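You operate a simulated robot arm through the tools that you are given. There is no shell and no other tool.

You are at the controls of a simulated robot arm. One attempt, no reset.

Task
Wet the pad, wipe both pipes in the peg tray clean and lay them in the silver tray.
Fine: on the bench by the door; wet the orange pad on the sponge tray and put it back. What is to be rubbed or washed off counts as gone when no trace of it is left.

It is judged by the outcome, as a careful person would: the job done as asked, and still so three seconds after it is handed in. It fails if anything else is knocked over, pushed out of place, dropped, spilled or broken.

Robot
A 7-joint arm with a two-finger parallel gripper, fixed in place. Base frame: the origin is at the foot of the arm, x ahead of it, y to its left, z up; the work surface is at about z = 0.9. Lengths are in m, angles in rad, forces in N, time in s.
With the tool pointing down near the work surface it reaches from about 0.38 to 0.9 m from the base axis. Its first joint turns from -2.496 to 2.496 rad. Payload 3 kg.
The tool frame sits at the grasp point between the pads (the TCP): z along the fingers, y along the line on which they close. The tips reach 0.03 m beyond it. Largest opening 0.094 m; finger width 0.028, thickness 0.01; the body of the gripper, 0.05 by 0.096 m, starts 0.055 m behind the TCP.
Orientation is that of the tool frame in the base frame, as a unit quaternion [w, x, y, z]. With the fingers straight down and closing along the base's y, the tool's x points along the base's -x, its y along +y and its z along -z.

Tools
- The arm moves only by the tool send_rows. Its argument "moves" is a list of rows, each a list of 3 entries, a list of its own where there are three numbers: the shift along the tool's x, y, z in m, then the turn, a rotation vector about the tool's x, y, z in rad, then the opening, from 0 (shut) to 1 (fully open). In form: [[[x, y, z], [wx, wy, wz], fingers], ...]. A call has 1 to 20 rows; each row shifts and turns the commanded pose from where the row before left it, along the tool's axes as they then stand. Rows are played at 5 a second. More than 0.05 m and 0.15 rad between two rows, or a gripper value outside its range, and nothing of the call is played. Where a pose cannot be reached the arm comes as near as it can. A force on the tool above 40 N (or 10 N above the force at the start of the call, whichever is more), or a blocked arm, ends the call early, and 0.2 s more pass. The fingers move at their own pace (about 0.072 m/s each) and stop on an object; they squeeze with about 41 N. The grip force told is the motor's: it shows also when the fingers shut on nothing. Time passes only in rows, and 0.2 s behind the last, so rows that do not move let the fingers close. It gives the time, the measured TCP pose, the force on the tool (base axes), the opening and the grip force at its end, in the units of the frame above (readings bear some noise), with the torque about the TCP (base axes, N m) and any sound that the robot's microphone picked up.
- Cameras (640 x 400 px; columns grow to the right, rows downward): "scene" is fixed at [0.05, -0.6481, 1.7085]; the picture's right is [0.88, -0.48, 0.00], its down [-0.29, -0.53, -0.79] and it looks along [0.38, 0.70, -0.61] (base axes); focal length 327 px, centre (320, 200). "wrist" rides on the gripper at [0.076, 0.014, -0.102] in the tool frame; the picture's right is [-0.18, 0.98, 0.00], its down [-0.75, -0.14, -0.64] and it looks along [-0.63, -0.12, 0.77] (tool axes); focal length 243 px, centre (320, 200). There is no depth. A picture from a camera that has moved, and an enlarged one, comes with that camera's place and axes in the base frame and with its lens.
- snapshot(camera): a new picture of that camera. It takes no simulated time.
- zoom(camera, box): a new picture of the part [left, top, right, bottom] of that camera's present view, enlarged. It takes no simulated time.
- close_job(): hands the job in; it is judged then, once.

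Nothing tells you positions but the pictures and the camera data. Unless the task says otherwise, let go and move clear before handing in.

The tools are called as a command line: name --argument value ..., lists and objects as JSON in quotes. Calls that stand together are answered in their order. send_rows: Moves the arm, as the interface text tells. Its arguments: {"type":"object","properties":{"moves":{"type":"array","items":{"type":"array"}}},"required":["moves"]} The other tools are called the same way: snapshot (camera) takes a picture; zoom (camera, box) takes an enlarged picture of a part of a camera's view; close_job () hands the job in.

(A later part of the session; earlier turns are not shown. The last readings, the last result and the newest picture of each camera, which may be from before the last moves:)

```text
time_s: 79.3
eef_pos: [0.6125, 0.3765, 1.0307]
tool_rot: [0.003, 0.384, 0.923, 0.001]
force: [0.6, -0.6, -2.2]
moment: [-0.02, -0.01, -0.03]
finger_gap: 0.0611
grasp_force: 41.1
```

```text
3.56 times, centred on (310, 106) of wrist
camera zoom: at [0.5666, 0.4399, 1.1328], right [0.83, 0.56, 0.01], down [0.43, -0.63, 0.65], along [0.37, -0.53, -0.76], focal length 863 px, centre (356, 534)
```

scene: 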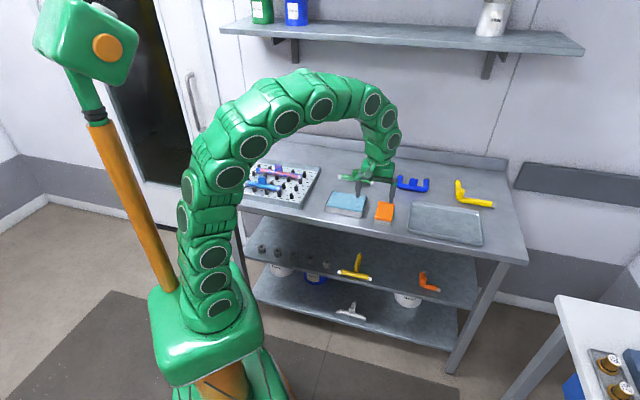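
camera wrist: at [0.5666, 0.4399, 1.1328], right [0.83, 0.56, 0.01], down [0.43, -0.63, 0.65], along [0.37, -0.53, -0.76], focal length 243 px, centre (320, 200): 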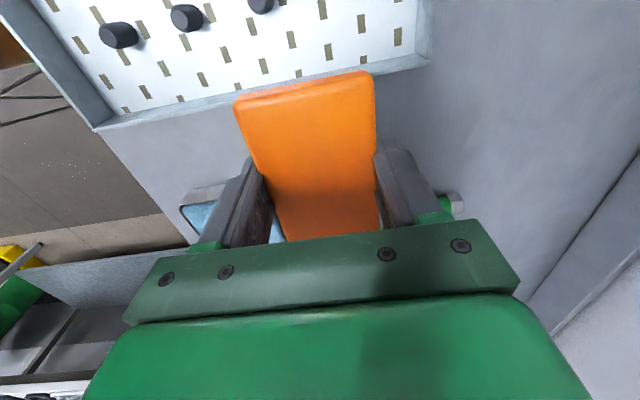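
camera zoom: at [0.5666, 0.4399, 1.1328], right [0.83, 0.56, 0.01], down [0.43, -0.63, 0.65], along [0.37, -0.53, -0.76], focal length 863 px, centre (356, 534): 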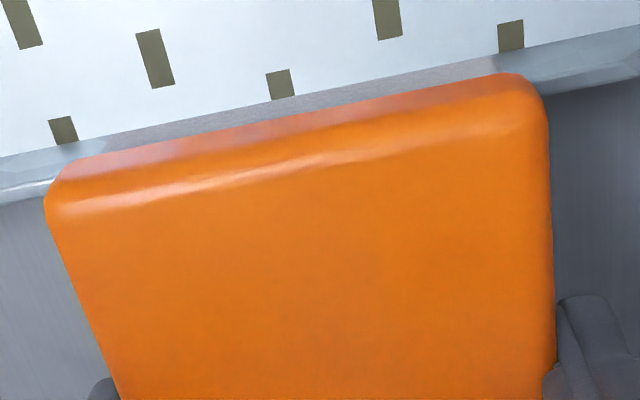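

The felt is still dark and wet, and both pipes look clean. Now I'll carry the pad back over its original spot and turn it to its original orientation.

send_rows --moves '[[[-0.0366, -0.0172, 0], [0, 0, 0], 0.3], [[-0.0366, -0.0172, 0], [0, 0, 0], 0.3], [[-0.0366, -0.0172, 0], [0, 0, 0], 0.3], [[-0.0366, -0.0172, 0], [0, 0, 0], 0.3], [[-0.0366, -0.0172, 0], [0, 0, 0], 0.3], [[-0.0366, -0.0172, 0], [0, 0, 0], 0.3], [[-0.0366, -0.0172, 0], [0, 0, 0], 0.3], [[-0.0366, -0.0172, 0], [0, 0, 0], 0.3], [[0, 0, 0], [0, 0, -0.1309], 0.3], [[0, 0, 0], [0, 0, -0.1309], 0.3], [[0, 0, 0], [0, 0, -0.1309], 0.3], [[0, 0, 0], [0, 0, -0.1309], 0.3], [[0, 0, 0], [0, 0, -0.1309], 0.3], [[0, 0, 0], [0, 0, -0.1309], 0.3], [[0, 0, 0], [0, 0, -0.1309], 0.3], [[0, 0, 0], [0, 0, -0.1309], 0.3], [[0, 0, 0], [0, 0, -0.1309], 0.3], [[0, 0, 0], [0, 0, -0.1309], 0.3], [[0, 0, 0], [0, 0, -0.1309], 0.3], [[0, 0, 0], [0, 0, -0.1309], 0.3]]'

snapshot --camera "wrist"

zoom --camera "scene" --box '[340, 150, 460, 225]'

```text
time_s: 83.5
eef_pos: [0.7205, 0.0717, 1.0302]
tool_rot: [0.004, -0.383, 0.924, -0.001]
force: [-0.4, -0.6, -1.5]
moment: [0.01, -0.01, 0.0]
finger_gap: 0.0608
grasp_force: 41.0
```

```text
taken
camera wrist: at [0.6561, 0.0276, 1.1322], right [-0.57, 0.82, 0.0], down [0.63, 0.43, 0.65], along [0.54, 0.36, -0.76], focal length 243 px, centre (320, 200)
```

wrist: 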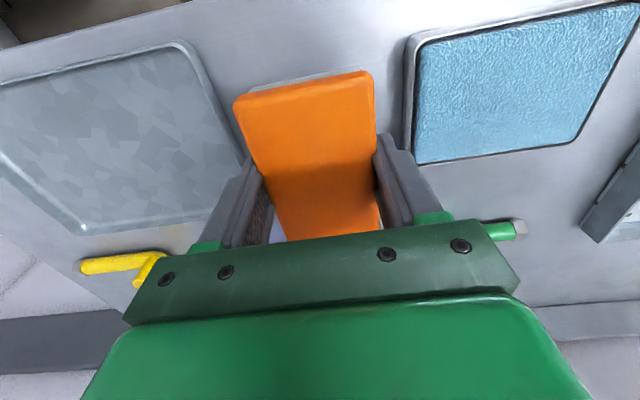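

```text
5.33 times, centred on (400, 188) of scene
camera zoom: at [0.05, -0.6481, 1.7085], right [0.88, -0.48, 0.0], down [-0.29, -0.53, -0.79], along [0.38, 0.7, -0.61], focal length 1744 px, centre (-107, 267)
```

zoom: 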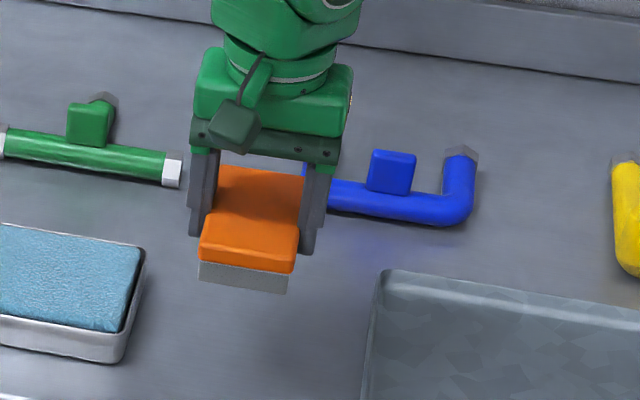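

send_rows --moves '[[[0, 0, 0.04], [0, 0, 0], 0.3], [[0, 0, 0.035], [0, 0, 0], 0.3], [[0, 0, 0.012], [0, 0, 0], 0.3], [[0, 0, 0.003], [0, 0, 0], 0.3], [[0, 0, 0], [0, 0, 0], 0.3]]'

zoom --camera "scene" --box '[340, 160, 460, 235]'

```text
time_s: 84.7
eef_pos: [0.7232, 0.0709, 0.9403]
tool_rot: [0.004, -0.383, 0.924, -0.001]
force: [-0.5, -0.6, -0.4]
moment: [0.01, 0.02, 0.02]
finger_gap: 0.0612
grasp_force: 41.0
```

```text
5.33 times, centred on (400, 198) of scene
camera zoom: at [0.05, -0.6481, 1.7085], right [0.88, -0.48, 0.0], down [-0.29, -0.53, -0.79], along [0.38, 0.7, -0.61], focal length 1744 px, centre (-107, 213)
```

zoom: 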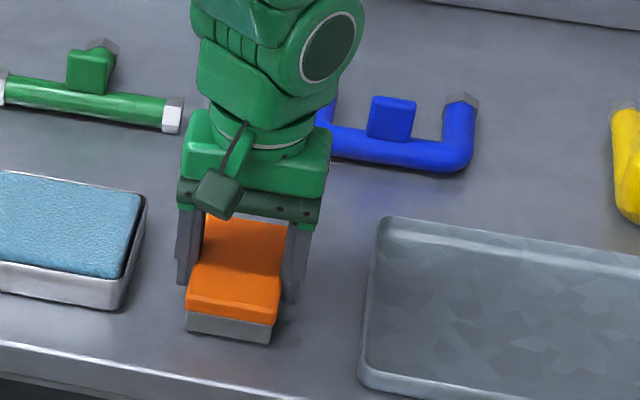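

send_rows --moves '[[[0, 0, 0.001], [0, 0, 0], 0.3], [[0, 0, 0.001], [0, 0, 0], 0.3], [[0, 0, 0.0007], [0, 0, 0], 0.3]]'

```text
time_s: 85.5
eef_pos: [0.7217, 0.0719, 0.9389]
tool_rot: [0.003, -0.382, 0.924, -0.001]
force: [-1.2, -0.3, -0.7]
moment: [0.0, 0.03, -0.01]
finger_gap: 0.061
grasp_force: 40.9
```

send_rows --moves '[[[0, 0, 0.001], [0, 0, 0], 0.3], [[0, 0, 0.0007], [0, 0, 0], 0.3]]'

```text
time_s: 86.1
eef_pos: [0.7216, 0.0715, 0.9356]
tool_rot: [0.004, -0.383, 0.924, -0.002]
force: [-5.3, -0.9, 18.9]
moment: [1.01, -0.03, 0.24]
finger_gap: 0.0608
grasp_force: 41.2
```

The pad is touching the bench, so I'll release it and back straight up.

send_rows --moves '[[[0, 0, -0.0004], [0, 0, 0], 0.3], [[0, 0, 0], [0, 0, 0], 0.9], [[0, 0, 0], [0, 0, 0], 0.9], [[0, 0, 0], [0, 0, 0], 0.9], [[0, 0, -0.02], [0, 0, 0], 0.9], [[0, 0, -0.04], [0, 0, 0], 0.9], [[0, 0, -0.04], [0, 0, 0], 0.9]]'

zoom --camera "scene" --box '[340, 160, 460, 235]'

snapshot --camera "wrist"

```text
time_s: 87.7
eef_pos: [0.7202, 0.0716, 1.0367]
tool_rot: [0.004, -0.383, 0.924, -0.002]
force: [0.3, 1.1, 0.1]
moment: [0.01, -0.03, 0.0]
finger_gap: 0.0847
grasp_force: 0.1
```

```text
5.33 times, centred on (400, 198) of scene
camera zoom: at [0.05, -0.6481, 1.7085], right [0.88, -0.48, 0.0], down [-0.29, -0.53, -0.79], along [0.38, 0.7, -0.61], focal length 1744 px, centre (-107, 213)
```

zoom: 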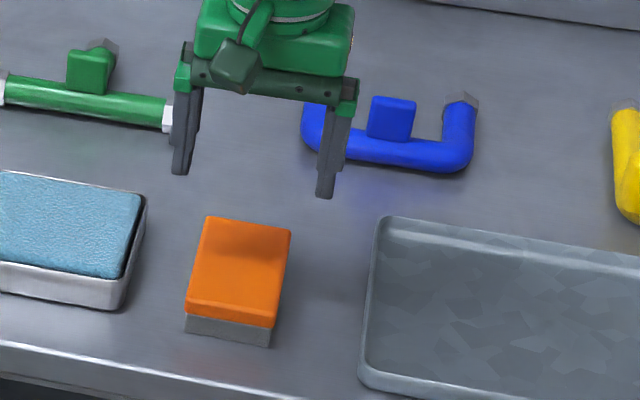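

```text
taken
camera wrist: at [0.6554, 0.0271, 1.1379], right [-0.56, 0.83, 0.0], down [0.63, 0.43, 0.65], along [0.54, 0.36, -0.76], focal length 243 px, centre (320, 200)
```

wrist: 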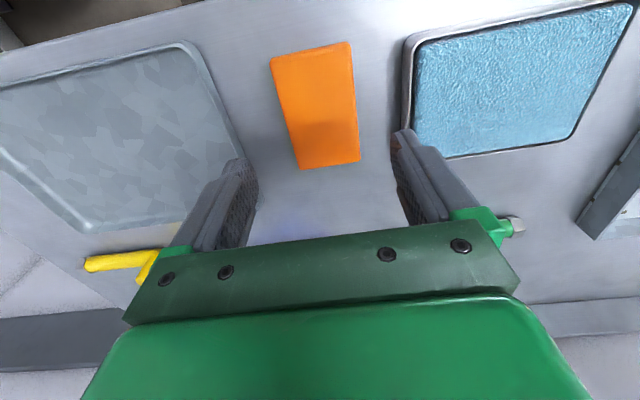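

The pad is back on its original spot with its felt still wet. Now I'll turn the gripper so the fingers close across the pipe blocks and move above the teal pipe.

send_rows --moves '[[[0, 0, -0.01], [0, 0, 0.1428], 0.9], [[0, 0, 0], [0, 0, 0.1428], 0.9], [[0, 0, 0], [0, 0, 0.1428], 0.9], [[0, 0, 0], [0, 0, 0.1428], 0.9], [[0, 0, 0], [0, 0, 0.1428], 0.9], [[0, 0, 0], [0, 0, 0.1428], 0.9], [[0, 0, 0], [0, 0, 0.1428], 0.9], [[0, 0, 0], [0, 0, 0.1428], 0.9], [[0, 0, 0], [0, 0, 0.1428], 0.9], [[0, 0, 0], [0, 0, 0.1428], 0.9], [[0, 0, 0], [0, 0, 0.1428], 0.9], [[0.0465, 0.0025, 0], [0, 0, 0], 0.9], [[0.0465, 0.0025, 0], [0, 0, 0], 0.9], [[0.0465, 0.0025, 0], [0, 0, 0], 0.9], [[0.0465, 0.0025, 0], [0, 0, 0], 0.9], [[0.0465, 0.0025, 0], [0, 0, 0], 0.9], [[0.0465, 0.0025, 0], [0, 0, 0], 0.9], [[0.0465, 0.0025, 0], [0, 0, 0], 0.9], [[0.0465, 0.0025, 0], [0, 0, 0], 0.9], [[0.0465, 0.0025, 0], [0, 0, 0], 0.9]]'

snapshot --camera "wrist"

```text
time_s: 91.9
eef_pos: [0.4437, 0.3836, 1.0407]
tool_rot: [0.004, 0.382, 0.924, 0.001]
force: [0.6, 0.0, -0.1]
moment: [-0.03, 0.03, 0.0]
finger_gap: 0.0843
grasp_force: 0.1
```

```text
taken
camera wrist: at [0.3988, 0.4484, 1.1442], right [0.83, 0.56, 0.01], down [0.43, -0.63, 0.65], along [0.37, -0.53, -0.76], focal length 243 px, centre (320, 200)
```

wrist: 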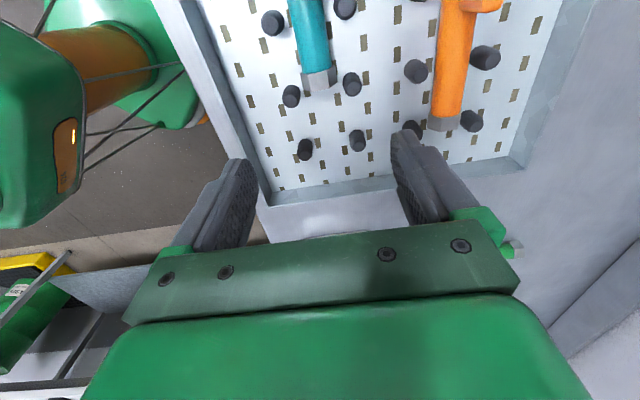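

send_rows --moves '[[[0.048, 0.001, 0], [0, 0, 0], 0.9], [[0.0475, 0.001, 0], [0, 0, 0], 0.9], [[0, 0, 0], [0, 0, 0], 0.9]]'

snapshot --camera "wrist"

zoom --camera "wrist" --box '[240, 70, 400, 170]'

zoom --camera "scene" --box '[230, 140, 326, 200]'

```text
time_s: 92.7
eef_pos: [0.3782, 0.4557, 1.0428]
tool_rot: [0.004, 0.383, 0.924, 0.002]
force: [-0.9, 0.5, -0.6]
moment: [-0.01, -0.02, 0.02]
finger_gap: 0.0845
grasp_force: 0.1
```

```text
taken
camera wrist: at [0.332, 0.519, 1.1451], right [0.83, 0.56, 0.01], down [0.43, -0.63, 0.65], along [0.37, -0.53, -0.76], focal length 243 px, centre (320, 200)
```

wrist: 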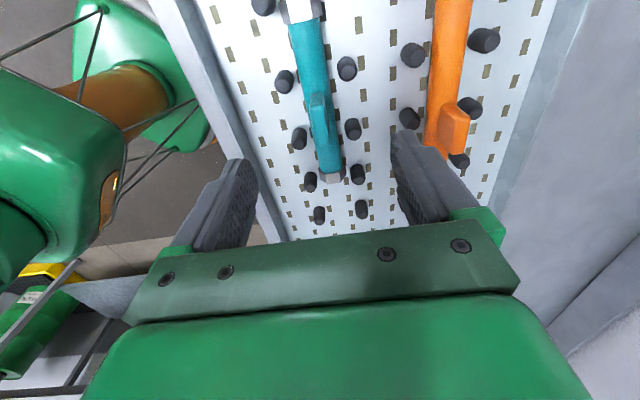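

```text
4.00 times, centred on (320, 120) of wrist
camera zoom: at [0.332, 0.519, 1.1451], right [0.83, 0.56, 0.01], down [0.43, -0.63, 0.65], along [0.37, -0.53, -0.76], focal length 970 px, centre (320, 520)
```

zoom: 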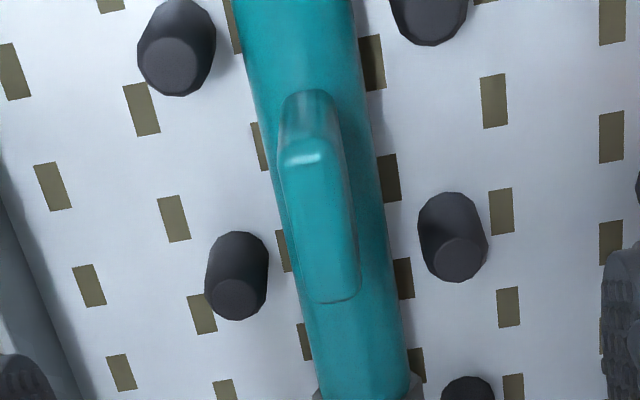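

```text
6.67 times, centred on (278, 170) of scene
camera zoom: at [0.05, -0.6481, 1.7085], right [0.88, -0.48, 0.0], down [-0.29, -0.53, -0.79], along [0.38, 0.7, -0.61], focal length 2180 px, centre (600, 400)
```

zoom: 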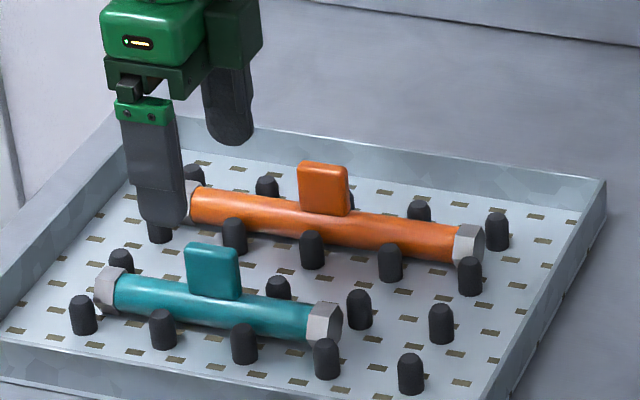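

The block of the teal pipe is right under the tool, at about u=-0.052, w=0.589, with its top near z=0.957. I'll lower around it, keeping the tips above the tube and pegs.

send_rows --moves '[[[-0.0025, -0.0007, 0.03], [0, 0, 0], 0.6], [[0, 0, 0.03], [0, 0, 0], 0.6], [[0, 0, 0.0125], [0, 0, 0], 0.6], [[0, 0, 0], [0, 0, 0], 0.6]]'

snapshot --camera "wrist"

zoom --camera "scene" --box '[230, 150, 310, 200]'

```text
time_s: 93.7
eef_pos: [0.3769, 0.4514, 0.9698]
tool_rot: [0.004, 0.382, 0.924, 0.002]
force: [0.0, 0.3, -0.4]
moment: [-0.02, 0.0, 0.04]
finger_gap: 0.0565
grasp_force: 0.1
```

```text
taken
camera wrist: at [0.3325, 0.5151, 1.0728], right [0.83, 0.56, 0.01], down [0.43, -0.63, 0.65], along [0.37, -0.53, -0.76], focal length 243 px, centre (320, 200)
```

wrist: 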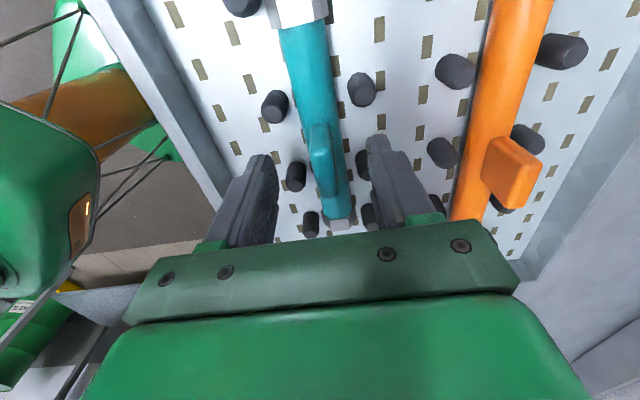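

```text
8.00 times, centred on (270, 175) of scene
camera zoom: at [0.05, -0.6481, 1.7085], right [0.88, -0.48, 0.0], down [-0.29, -0.53, -0.79], along [0.38, 0.7, -0.61], focal length 2616 px, centre (720, 400)
```

zoom: 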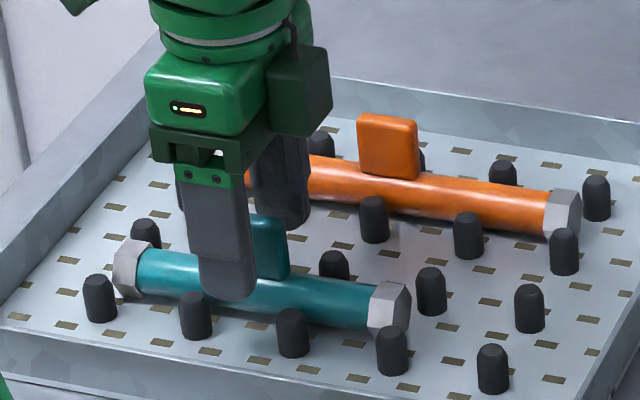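

zoom --camera "wrist" --box '[240, 100, 400, 200]'

```text
4.00 times, centred on (320, 150) of wrist
camera zoom: at [0.3325, 0.5151, 1.0728], right [0.83, 0.56, 0.01], down [0.43, -0.63, 0.65], along [0.37, -0.53, -0.76], focal length 970 px, centre (320, 400)
```

zoom: 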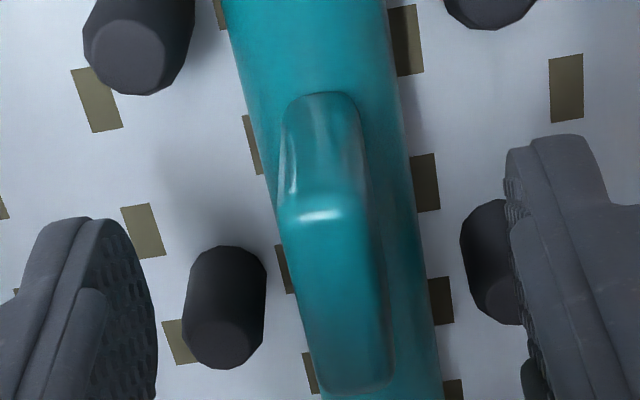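

The fingers straddle the block and are lined up with it, so I'll close on it.

send_rows --moves '[[[0, 0, 0], [0, 0, 0], 0], [[0, 0, 0], [0, 0, 0], 0], [[0, 0, 0], [0, 0, 0], 0], [[0, 0, 0], [0, 0, 0], 0], [[0, 0, 0], [0, 0, 0], 0]]'

snapshot --camera "wrist"

zoom --camera "scene" --box '[230, 150, 310, 200]'

```text
time_s: 94.9
eef_pos: [0.3757, 0.4509, 0.9704]
tool_rot: [0.003, 0.383, 0.924, 0.002]
force: [0.6, -0.6, -0.4]
moment: [-0.05, 0.07, -0.02]
finger_gap: 0.011
grasp_force: 40.6
```

```text
taken
camera wrist: at [0.3326, 0.5152, 1.0731], right [0.83, 0.56, 0.01], down [0.43, -0.63, 0.65], along [0.37, -0.53, -0.76], focal length 243 px, centre (320, 200)
```

wrist: 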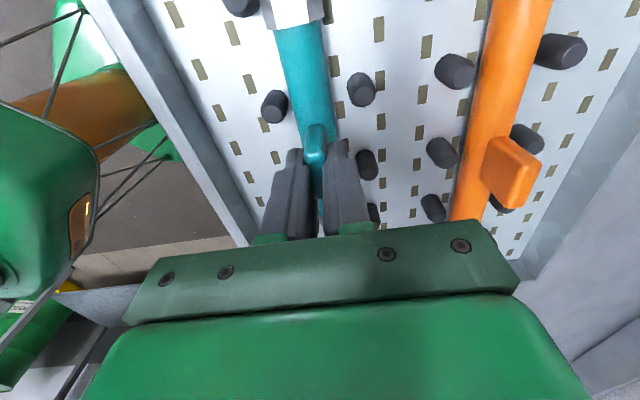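

```text
8.00 times, centred on (270, 175) of scene
camera zoom: at [0.05, -0.6481, 1.7085], right [0.88, -0.48, 0.0], down [-0.29, -0.53, -0.79], along [0.38, 0.7, -0.61], focal length 2616 px, centre (720, 400)
```

zoom: 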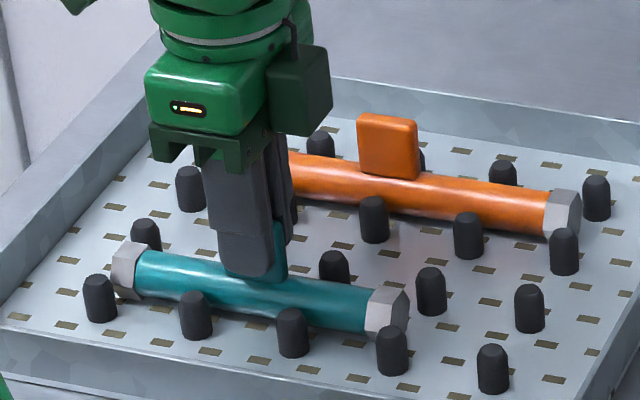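

The block is held, with an 11 mm gap. I'll lift the teal pipe clear of the pegs.

send_rows --moves '[[[0, 0, -0.005], [0, 0, 0], 0], [[0, 0, -0.02], [0, 0, 0], 0], [[0, 0, -0.035], [0, 0, 0], 0], [[0, 0, -0.035], [0, 0, 0], 0], [[0, 0, 0], [0, 0, 0], 0]]'

snapshot --camera "wrist"

zoom --camera "scene" --box '[230, 130, 326, 190]'

```text
time_s: 96.1
eef_pos: [0.3774, 0.4512, 1.0662]
tool_rot: [0.003, 0.384, 0.923, 0.002]
force: [-0.2, 0.3, -1.5]
moment: [0.01, -0.03, 0.02]
finger_gap: 0.0113
grasp_force: 40.9
```

```text
taken
camera wrist: at [0.3317, 0.5158, 1.1679], right [0.83, 0.56, 0.01], down [0.43, -0.63, 0.65], along [0.37, -0.53, -0.76], focal length 243 px, centre (320, 200)
```

wrist: 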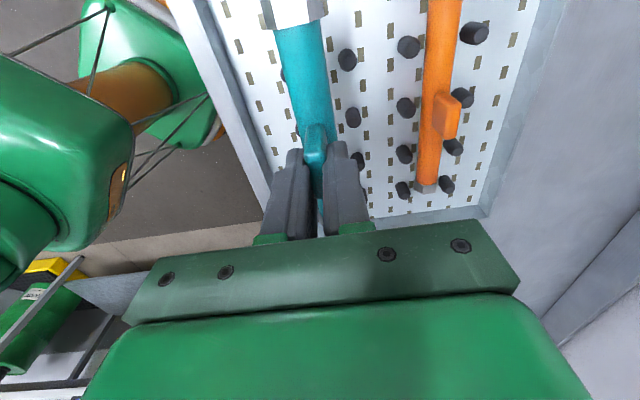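

```text
6.67 times, centred on (278, 160) of scene
camera zoom: at [0.05, -0.6481, 1.7085], right [0.88, -0.48, 0.0], down [-0.29, -0.53, -0.79], along [0.38, 0.7, -0.61], focal length 2180 px, centre (600, 467)
```

zoom: 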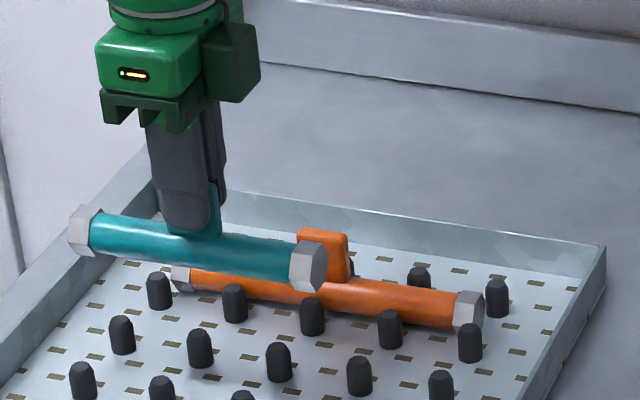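

The teal pipe hangs level. I'll carry it along the bench to the silver tray.

send_rows --moves '[[[-0.0463, 0.00095, 0], [0, 0, 0], 0], [[-0.0463, 0.00095, 0], [0, 0, 0], 0], [[-0.0463, 0.00095, 0], [0, 0, 0], 0], [[-0.0463, 0.00095, 0], [0, 0, 0], 0], [[-0.0463, 0.00095, 0], [0, 0, 0], 0], [[-0.0463, 0.00095, 0], [0, 0, 0], 0], [[-0.0463, 0.00095, 0], [0, 0, 0], 0], [[-0.0463, 0.00095, 0], [0, 0, 0], 0], [[-0.0463, 0.00095, 0], [0, 0, 0], 0], [[-0.0463, 0.00095, 0], [0, 0, 0], 0], [[-0.0463, 0.00095, 0], [0, 0, 0], 0], [[-0.0463, 0.00095, 0], [0, 0, 0], 0], [[-0.0463, 0.00095, 0], [0, 0, 0], 0], [[-0.0463, 0.00095, 0], [0, 0, 0], 0], [[-0.0463, 0.00095, 0], [0, 0, 0], 0], [[0, 0, 0], [0, 0, 0], 0]]'

snapshot --camera "wrist"

snapshot --camera "scene"

zoom --camera "scene" --box '[380, 140, 508, 250]'

```text
time_s: 99.5
eef_pos: [0.865, -0.0251, 1.0634]
tool_rot: [0.003, 0.383, 0.924, 0.001]
force: [-0.5, 1.1, -2.2]
moment: [0.02, 0.01, -0.02]
finger_gap: 0.0113
grasp_force: 40.9
out of reach, approached as far as the arm can: row 15
```

```text
taken
camera wrist: at [0.8203, 0.039, 1.1665], right [0.83, 0.56, 0.01], down [0.43, -0.63, 0.65], along [0.37, -0.53, -0.76], focal length 243 px, centre (320, 200)
```

wrist: 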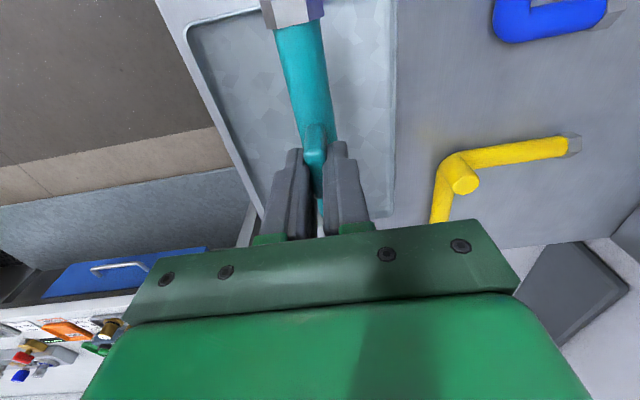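

```text
taken
```

scene: 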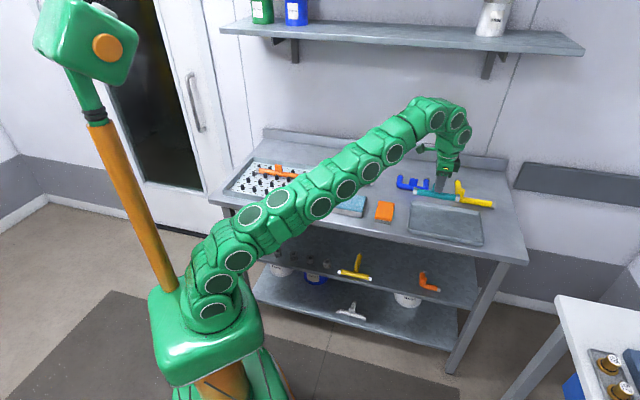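

```text
3.64 times, centred on (444, 195) of scene
camera zoom: at [0.05, -0.6481, 1.7085], right [0.88, -0.48, 0.0], down [-0.29, -0.53, -0.79], along [0.38, 0.7, -0.61], focal length 1189 px, centre (-131, 218)
```

zoom: 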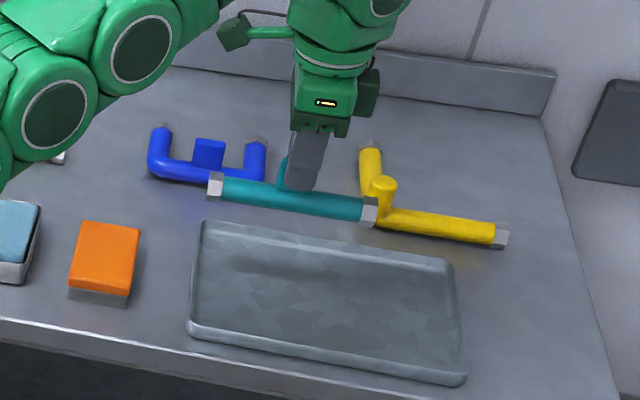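

The arm is at the edge of its reach at this height. I'll bring the pipe slightly closer (smaller w) while lowering, and see where it settles.

send_rows --moves '[[[0, -0.015, 0.01], [0, 0, 0], 0], [[0, 0, 0.025], [0, 0, 0], 0], [[0, 0, 0.02], [0, 0, 0], 0], [[0, 0, 0], [0, 0, 0], 0]]'

snapshot --camera "wrist"

zoom --camera "scene" --box '[390, 170, 502, 250]'

```text
time_s: 100.5
eef_pos: [0.8543, -0.0348, 1.0116]
tool_rot: [0.004, 0.383, 0.924, 0.001]
force: [0.3, 0.3, -0.7]
moment: [0.01, 0.03, -0.02]
finger_gap: 0.0111
grasp_force: 40.6
```

```text
taken
camera wrist: at [0.8089, 0.0296, 1.1131], right [0.83, 0.56, 0.01], down [0.43, -0.63, 0.65], along [0.37, -0.53, -0.76], focal length 243 px, centre (320, 200)
```

wrist: 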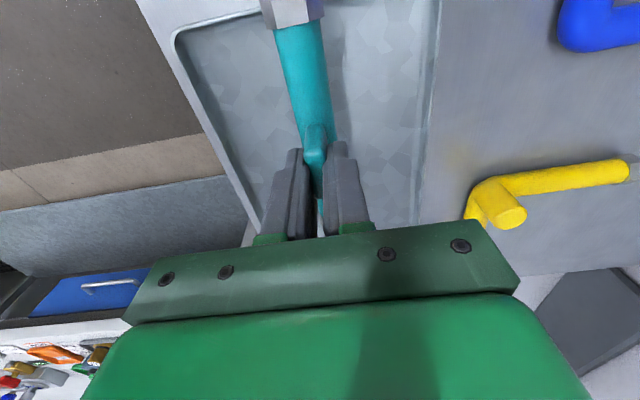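

```text
5.00 times, centred on (446, 210) of scene
camera zoom: at [0.05, -0.6481, 1.7085], right [0.88, -0.48, 0.0], down [-0.29, -0.53, -0.79], along [0.38, 0.7, -0.61], focal length 1635 px, centre (-310, 150)
```

zoom: 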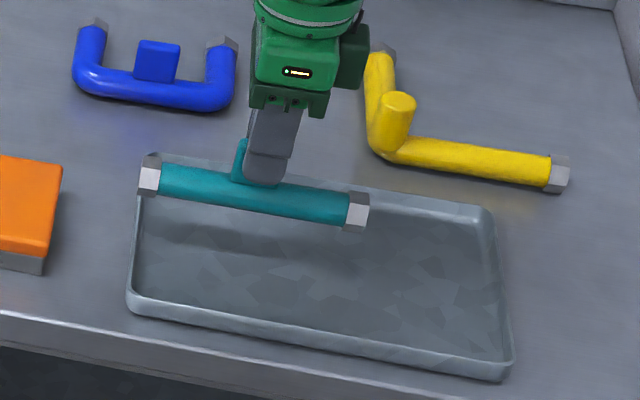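

The pipe's left end is over the tray wall, so I need to shift about 17 mm further along the tray.

send_rows --moves '[[[-0.009, 0.002, 0.0], [0, 0, 0], 0], [[-0.009, 0.002, 0.0], [0, 0, 0], 0], [[0, 0, 0.015], [0, 0, 0], 0], [[0, 0, 0], [0, 0, 0], 0]]'

zoom --camera "scene" --box '[390, 170, 502, 250]'

snapshot --camera "wrist"

```text
time_s: 101.5
eef_pos: [0.8698, -0.044, 0.9951]
tool_rot: [0.004, 0.382, 0.924, 0.002]
force: [-0.4, -0.2, -2.1]
moment: [0.01, -0.04, 0.03]
finger_gap: 0.0112
grasp_force: 41.2
```

```text
5.00 times, centred on (446, 210) of scene
camera zoom: at [0.05, -0.6481, 1.7085], right [0.88, -0.48, 0.0], down [-0.29, -0.53, -0.79], along [0.38, 0.7, -0.61], focal length 1635 px, centre (-310, 150)
```

zoom: 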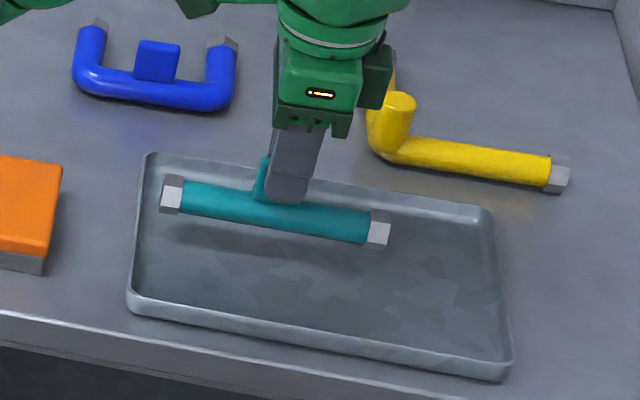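

```text
taken
camera wrist: at [0.8242, 0.0192, 1.0977], right [0.83, 0.56, 0.01], down [0.43, -0.63, 0.65], along [0.37, -0.53, -0.76], focal length 243 px, centre (320, 200)
```

wrist: 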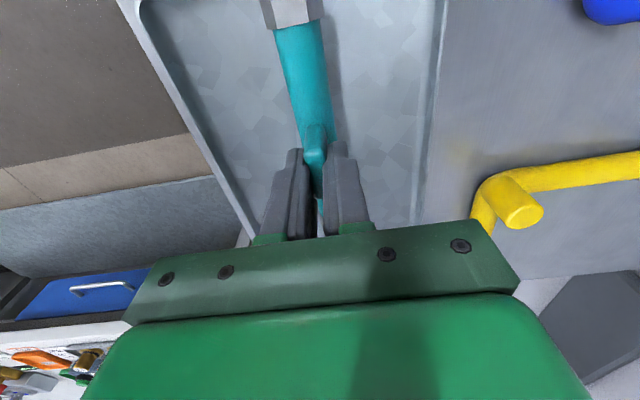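

The pipe is now over the inside of the tray. I'll lower it gently to the floor.

send_rows --moves '[[[0, 0, 0.012], [0, 0, 0], 0], [[0, 0, 0.008], [0, 0, 0], 0], [[0, 0, 0.003], [0, 0, 0], 0], [[0, 0, 0], [0, 0, 0], 0]]'

zoom --camera "scene" --box '[400, 180, 480, 230]'

```text
time_s: 102.5
eef_pos: [0.8689, -0.0446, 0.972]
tool_rot: [0.005, 0.383, 0.924, 0.002]
force: [-0.4, -0.1, -1.0]
moment: [-0.02, -0.01, -0.01]
finger_gap: 0.0112
grasp_force: 41.0
```

```text
8.00 times, centred on (440, 205) of scene
camera zoom: at [0.05, -0.6481, 1.7085], right [0.88, -0.48, 0.0], down [-0.29, -0.53, -0.79], along [0.38, 0.7, -0.61], focal length 2616 px, centre (-640, 160)
```

zoom: 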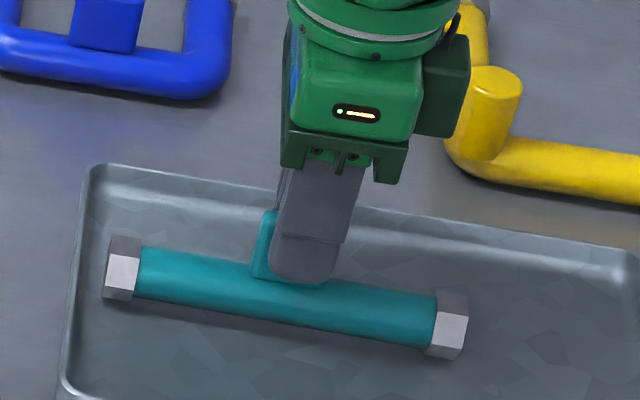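

send_rows --moves '[[[0, 0, 0.0015], [0, 0, 0], 0], [[0, 0, 0.001], [0, 0, 0], 0], [[0, 0, 0.001], [0, 0, 0], 0]]'

```text
time_s: 103.3
eef_pos: [0.8685, -0.0451, 0.9703]
tool_rot: [0.004, 0.383, 0.924, 0.002]
force: [0.6, 0.5, -1.4]
moment: [0.01, 0.02, -0.04]
finger_gap: 0.0112
grasp_force: 40.7
```

send_rows --moves '[[[0, 0, 0.001], [0, 0, 0], 0], [[0, 0, 0.001], [0, 0, 0], 0], [[0, 0, 0.001], [0, 0, 0], 0]]'

```text
time_s: 104.3
eef_pos: [0.8702, -0.0425, 0.969]
tool_rot: [0.006, 0.382, 0.924, 0.002]
force: [0.3, -0.2, 3.8]
moment: [0.22, 0.35, 0.05]
finger_gap: 0.0112
grasp_force: 41.3
stopped in row 3: the force on the tool passed its limit at 41 N (the readings are from after the stop); the commanded pose is now the measured one
```

The pipe has touched the tray floor, so I'll open just enough to free the block and rise straight up.

send_rows --moves '[[[0, 0, 0], [0, 0, 0], 0.15], [[0, 0, 0], [0, 0, 0], 0.3], [[0, 0, 0], [0, 0, 0], 0.4], [[0, 0, 0], [0, 0, 0], 0.4], [[0, 0, -0.015], [0, 0, 0], 0.4], [[0, 0, -0.035], [0, 0, 0], 0.4], [[0, 0, -0.04], [0, 0, 0], 0.4]]'

zoom --camera "scene" --box '[390, 170, 502, 250]'

snapshot --camera "wrist"

```text
time_s: 105.9
eef_pos: [0.8709, -0.0411, 1.059]
tool_rot: [0.006, 0.382, 0.924, 0.001]
force: [-0.3, -0.4, 0.4]
moment: [0.0, 0.02, -0.01]
finger_gap: 0.0376
grasp_force: 0.1
```

```text
5.00 times, centred on (446, 210) of scene
camera zoom: at [0.05, -0.6481, 1.7085], right [0.88, -0.48, 0.0], down [-0.29, -0.53, -0.79], along [0.38, 0.7, -0.61], focal length 1635 px, centre (-310, 150)
```

zoom: 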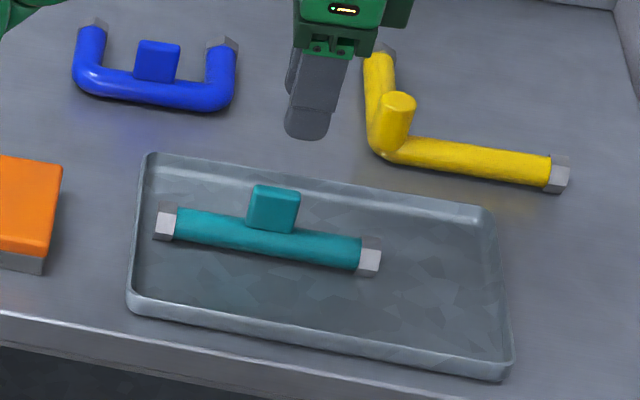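

```text
taken
camera wrist: at [0.8254, 0.0209, 1.1615], right [0.82, 0.57, 0.01], down [0.42, -0.63, 0.65], along [0.37, -0.53, -0.76], focal length 243 px, centre (320, 200)
```

wrist: 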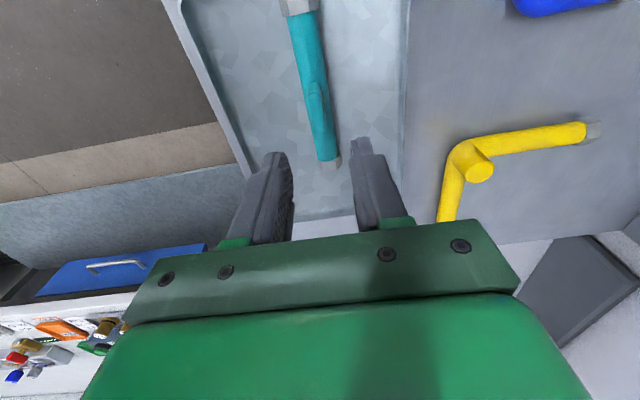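

The teal pipe lies steady in the tray. Next I'll go back for the orange pipe.

send_rows --moves '[[[0.0447, 0.0073, 0], [0, 0, 0], 0.9], [[0.0447, 0.0073, 0], [0, 0, 0], 0.9], [[0.0447, 0.0073, 0], [0, 0, 0], 0.9], [[0.0447, 0.0073, 0], [0, 0, 0], 0.9], [[0.0447, 0.0073, 0], [0, 0, 0], 0.9], [[0.0447, 0.0073, 0], [0, 0, 0], 0.9], [[0.0447, 0.0073, 0], [0, 0, 0], 0.9], [[0.0447, 0.0073, 0], [0, 0, 0], 0.9], [[0.0447, 0.0073, 0], [0, 0, 0], 0.9], [[0.0447, 0.0073, 0], [0, 0, 0], 0.9], [[0.0447, 0.0073, 0], [0, 0, 0], 0.9], [[0.0447, 0.0073, 0], [0, 0, 0], 0.9], [[0.0447, 0.0073, 0], [0, 0, 0], 0.9], [[0.0447, 0.0073, 0], [0, 0, 0], 0.9], [[0.0447, 0.0073, 0.01], [0, 0, 0], 0.9], [[0, 0, 0.01], [0, 0, 0], 0.9]]'

snapshot --camera "wrist"

zoom --camera "wrist" --box '[240, 70, 400, 170]'

zoom --camera "scene" --box '[230, 130, 326, 190]'

```text
time_s: 109.3
eef_pos: [0.4707, 0.5077, 1.0324]
tool_rot: [0.006, 0.383, 0.924, 0.003]
force: [0.1, 0.4, -0.6]
moment: [-0.01, -0.02, -0.01]
finger_gap: 0.0842
grasp_force: 0.1
```

```text
taken
camera wrist: at [0.4253, 0.5717, 1.1347], right [0.83, 0.56, 0.01], down [0.43, -0.63, 0.65], along [0.37, -0.53, -0.76], focal length 243 px, centre (320, 200)
```

wrist: 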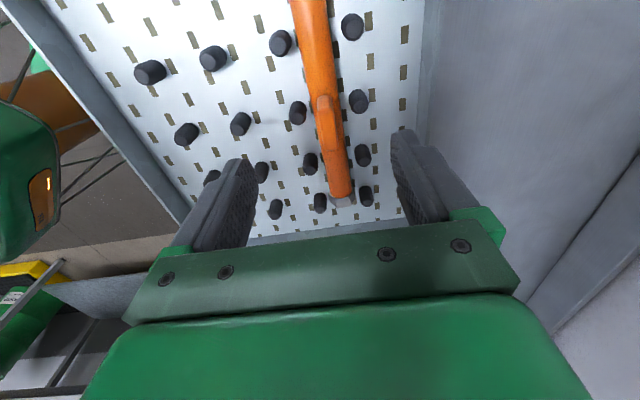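

```text
4.00 times, centred on (320, 120) of wrist
camera zoom: at [0.4253, 0.5717, 1.1347], right [0.83, 0.56, 0.01], down [0.43, -0.63, 0.65], along [0.37, -0.53, -0.76], focal length 970 px, centre (320, 520)
```

zoom: 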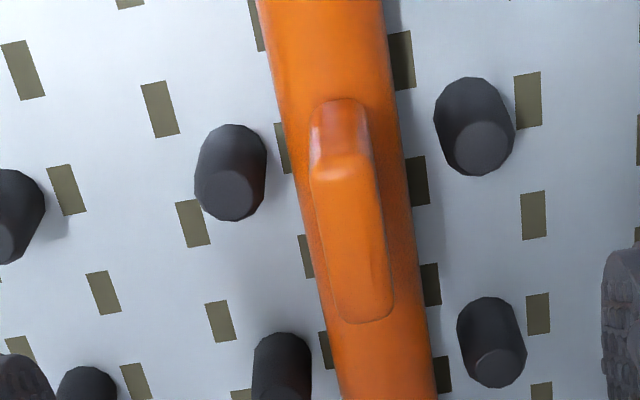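

```text
6.67 times, centred on (278, 160) of scene
camera zoom: at [0.05, -0.6481, 1.7085], right [0.88, -0.48, 0.0], down [-0.29, -0.53, -0.79], along [0.38, 0.7, -0.61], focal length 2180 px, centre (600, 467)
```

zoom: 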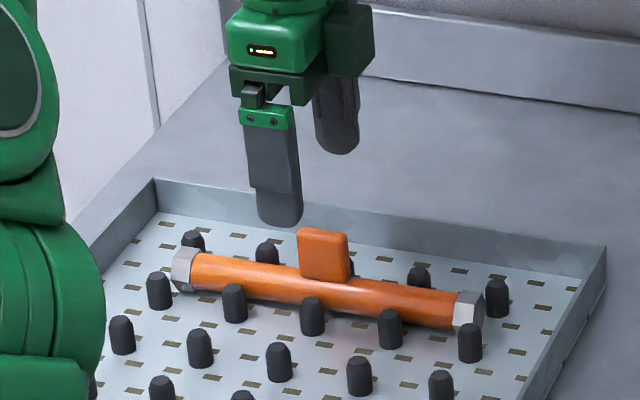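

The orange pipe's block is at about u=-0.0245, w=0.698. I'll straighten a small tool tilt, line up and lower around it.

send_rows --moves '[[[-0.0022, 0.0058, 0.0], [0.0101, 0.0088, 0], 0.7], [[0, 0, 0.03], [0, 0, 0], 0.6], [[0, 0, 0.025], [0, 0, 0], 0.6], [[0, 0, 0.007], [0, 0, 0], 0.6], [[0, 0, 0], [0, 0, 0], 0.6]]'

zoom --camera "wrist" --box '[240, 100, 400, 200]'

zoom --camera "scene" --box '[240, 140, 320, 190]'

```text
time_s: 110.5
eef_pos: [0.478, 0.5091, 0.9723]
tool_rot: [-0.001, 0.383, 0.924, -0.001]
force: [0.3, -0.2, -0.6]
moment: [0.01, 0.0, 0.02]
finger_gap: 0.0564
grasp_force: 0.1
```

```text
4.00 times, centred on (320, 150) of wrist
camera zoom: at [0.4334, 0.5733, 1.0741], right [0.83, 0.56, 0.0], down [0.43, -0.63, 0.64], along [0.36, -0.53, -0.77], focal length 970 px, centre (320, 400)
```

zoom: 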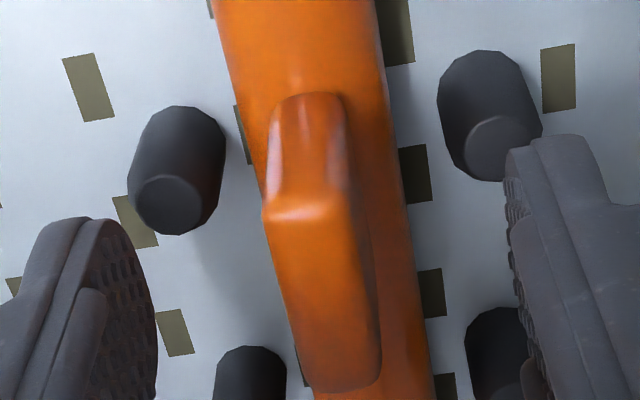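

```text
8.00 times, centred on (280, 165) of scene
camera zoom: at [0.05, -0.6481, 1.7085], right [0.88, -0.48, 0.0], down [-0.29, -0.53, -0.79], along [0.38, 0.7, -0.61], focal length 2616 px, centre (640, 480)
```

zoom: 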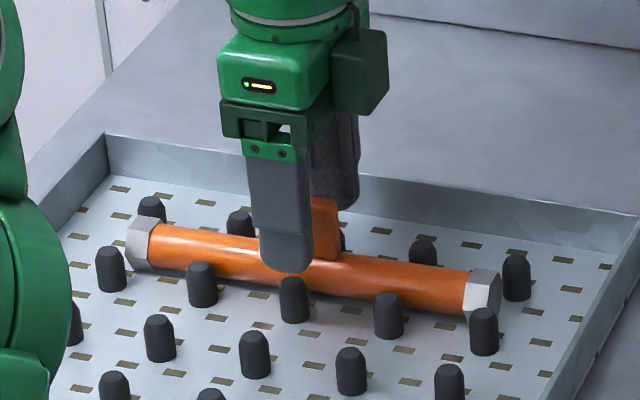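

send_rows --moves '[[[0, -0.002, 0.002], [0, 0, 0], 0.6], [[0, 0, 0], [0, 0, 0], 0], [[0, 0, 0], [0, 0, 0], 0], [[0, 0, 0], [0, 0, 0], 0], [[0, 0, 0], [0, 0, 0], 0], [[0, 0, 0], [0, 0, 0], 0]]'

zoom --camera "scene" --box '[240, 140, 320, 190]'

```text
time_s: 111.9
eef_pos: [0.4762, 0.5094, 0.9689]
tool_rot: [0.0, 0.382, 0.924, 0.0]
force: [2.0, 2.7, 15.1]
moment: [0.11, -0.1, 0.04]
finger_gap: 0.0115
grasp_force: 40.6
```

```text
8.00 times, centred on (280, 165) of scene
camera zoom: at [0.05, -0.6481, 1.7085], right [0.88, -0.48, 0.0], down [-0.29, -0.53, -0.79], along [0.38, 0.7, -0.61], focal length 2616 px, centre (640, 480)
```

zoom: 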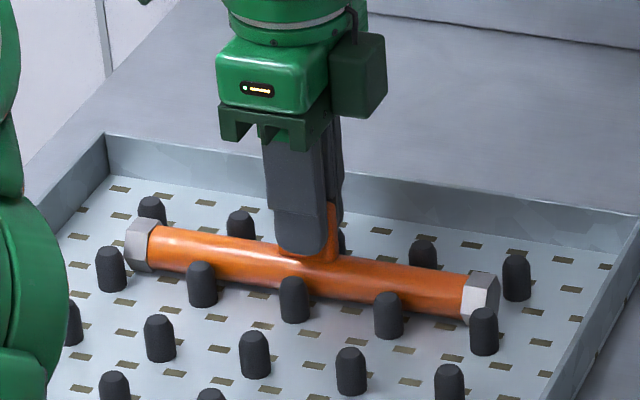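

The grip is secure, with the fingertips lightly touching the tube's shoulder. I'll lift.

send_rows --moves '[[[0, 0, -0.005], [0, 0, 0], 0], [[0, 0, -0.02], [0, 0, 0], 0], [[0, 0, -0.035], [0, 0, 0], 0], [[0, 0, -0.035], [0, 0, 0], 0], [[0, 0, 0], [0, 0, 0], 0]]'

zoom --camera "scene" --box '[230, 120, 342, 190]'

snapshot --camera "wrist"

```text
time_s: 113.1
eef_pos: [0.4767, 0.5087, 1.0646]
tool_rot: [0.0, 0.383, 0.924, -0.001]
force: [-1.1, 0.0, -1.2]
moment: [0.01, 0.04, 0.0]
finger_gap: 0.0112
grasp_force: 40.9
```

```text
5.71 times, centred on (286, 155) of scene
camera zoom: at [0.05, -0.6481, 1.7085], right [0.88, -0.48, 0.0], down [-0.29, -0.53, -0.79], along [0.38, 0.7, -0.61], focal length 1868 px, centre (514, 457)
```

zoom: 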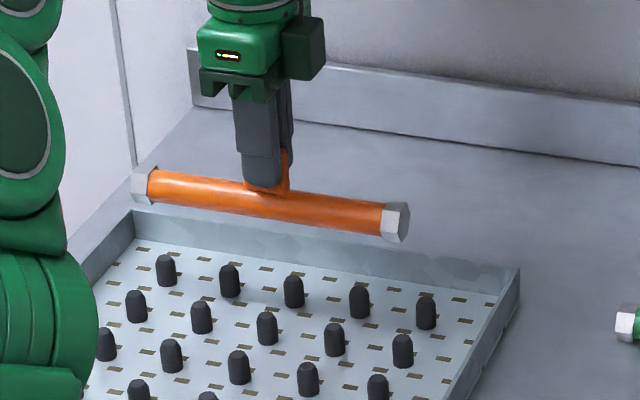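

```text
taken
camera wrist: at [0.4317, 0.5726, 1.1669], right [0.83, 0.56, 0.0], down [0.43, -0.63, 0.64], along [0.36, -0.53, -0.77], focal length 243 px, centre (320, 200)
```

wrist: 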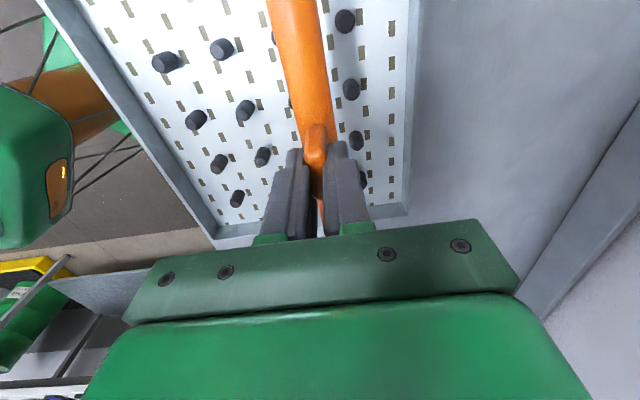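

The orange pipe hangs level. I'll carry it to the front half of the silver tray.

send_rows --moves '[[[-0.04385, -0.0107, 0], [0, 0, 0], 0], [[-0.04385, -0.0107, 0], [0, 0, 0], 0], [[-0.04385, -0.0107, 0], [0, 0, 0], 0], [[-0.04385, -0.0107, 0], [0, 0, 0], 0], [[-0.04385, -0.0107, 0], [0, 0, 0], 0], [[-0.04385, -0.0107, 0], [0, 0, 0], 0], [[-0.04385, -0.0107, 0], [0, 0, 0], 0], [[-0.04385, -0.0107, 0], [0, 0, 0], 0], [[-0.04385, -0.0107, 0], [0, 0, 0], 0], [[-0.04385, -0.0107, 0], [0, 0, 0], 0], [[-0.04385, -0.0107, 0], [0, 0, 0], 0], [[-0.04385, -0.0107, 0], [0, 0, 0], 0], [[-0.04385, -0.0107, 0], [0, 0, 0], 0], [[-0.04385, -0.0107, 0], [0, 0, 0], 0], [[-0.04385, -0.0107, 0], [0, 0, 0], 0], [[-0.04385, -0.0107, 0], [0, 0, 0], 0], [[0, 0, 0], [0, 0, 0], 0]]'

snapshot --camera "wrist"

zoom --camera "scene" --box '[390, 170, 502, 250]'

```text
time_s: 116.7
eef_pos: [0.8535, -0.1116, 1.0643]
tool_rot: [0.0, 0.382, 0.924, -0.001]
force: [1.0, 0.4, -2.5]
moment: [0.0, -0.03, -0.03]
finger_gap: 0.0116
grasp_force: 41.5
```

```text
taken
camera wrist: at [0.8085, -0.048, 1.1677], right [0.83, 0.56, 0.0], down [0.43, -0.63, 0.64], along [0.36, -0.53, -0.77], focal length 243 px, centre (320, 200)
```

wrist: 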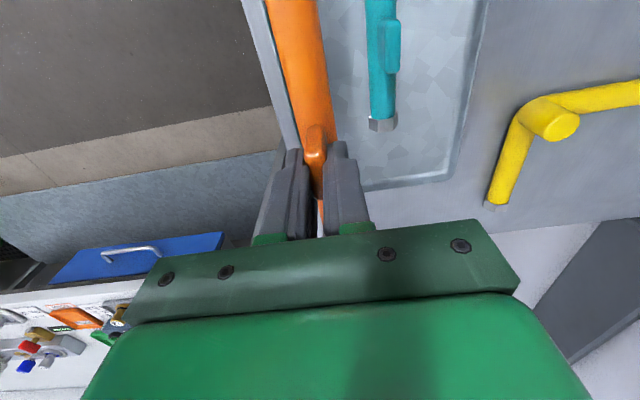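

```text
5.00 times, centred on (446, 210) of scene
camera zoom: at [0.05, -0.6481, 1.7085], right [0.88, -0.48, 0.0], down [-0.29, -0.53, -0.79], along [0.38, 0.7, -0.61], focal length 1635 px, centre (-310, 150)
```

zoom: 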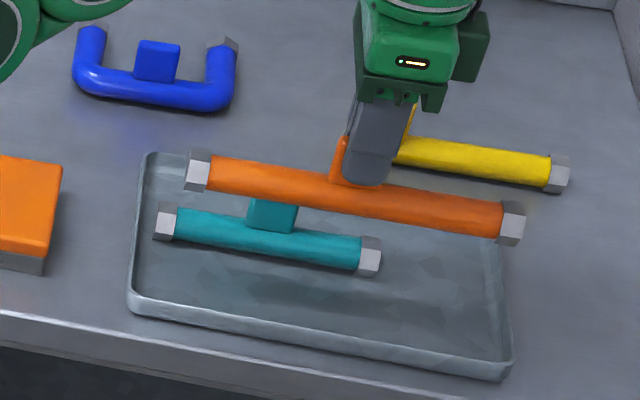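

zoom --camera "wrist" --box '[220, 0, 412, 120]'

zoom --camera "wrist" --box '[260, 100, 484, 240]'

```text
3.33 times, centred on (316, 60) of wrist
camera zoom: at [0.8085, -0.048, 1.1677], right [0.83, 0.56, 0.0], down [0.43, -0.63, 0.64], along [0.36, -0.53, -0.77], focal length 809 px, centre (333, 667)
```

zoom: 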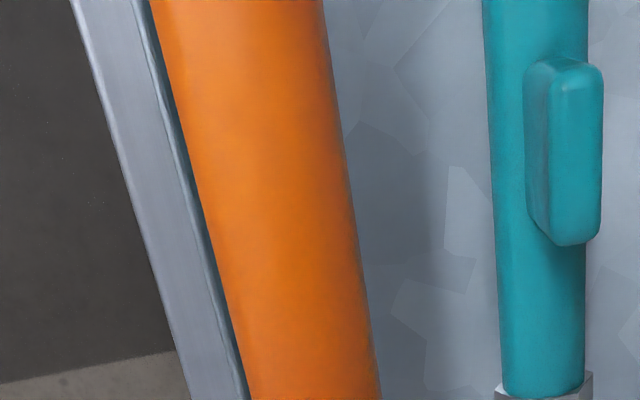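

```text
2.86 times, centred on (372, 170) of wrist
camera zoom: at [0.8085, -0.048, 1.1677], right [0.83, 0.56, 0.0], down [0.43, -0.63, 0.64], along [0.36, -0.53, -0.77], focal length 693 px, centre (171, 286)
```

zoom: 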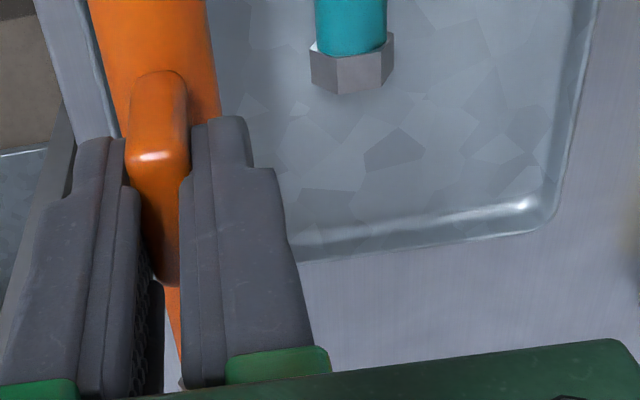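

The pipe's ends fall inside the tray with about a centimetre to spare at each end, and it clears the teal pipe. I'll lower it.

send_rows --moves '[[[0.002, 0, 0.035], [0, 0, 0], 0], [[0, 0, 0.03], [0, 0, 0], 0], [[0, 0, 0.015], [0, 0, 0], 0], [[0, 0, 0.008], [0, 0, 0], 0], [[0, 0, 0], [0, 0, 0], 0]]'

zoom --camera "scene" --box '[390, 170, 502, 250]'

```text
time_s: 117.9
eef_pos: [0.8523, -0.1082, 0.9773]
tool_rot: [0.0, 0.383, 0.924, 0.0]
force: [0.0, 0.7, -2.0]
moment: [0.01, 0.0, -0.01]
finger_gap: 0.0112
grasp_force: 41.1
```

```text
5.00 times, centred on (446, 210) of scene
camera zoom: at [0.05, -0.6481, 1.7085], right [0.88, -0.48, 0.0], down [-0.29, -0.53, -0.79], along [0.38, 0.7, -0.61], focal length 1635 px, centre (-310, 150)
```

zoom: 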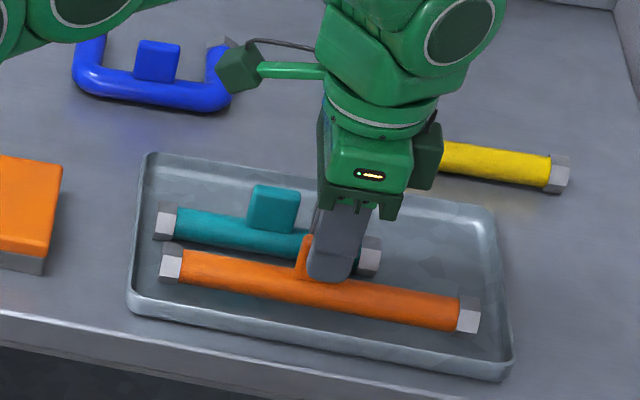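

send_rows --moves '[[[0, 0, 0.003], [0, 0, 0], 0], [[0, 0, 0.002], [0, 0, 0], 0], [[0, 0, 0.001], [0, 0, 0], 0], [[0, 0, 0], [0, 0, 0], 0]]'

```text
time_s: 118.9
eef_pos: [0.8512, -0.107, 0.9704]
tool_rot: [0.0, 0.383, 0.924, -0.001]
force: [0.4, 0.1, -2.9]
moment: [0.0, 0.03, 0.0]
finger_gap: 0.0115
grasp_force: 40.4
```

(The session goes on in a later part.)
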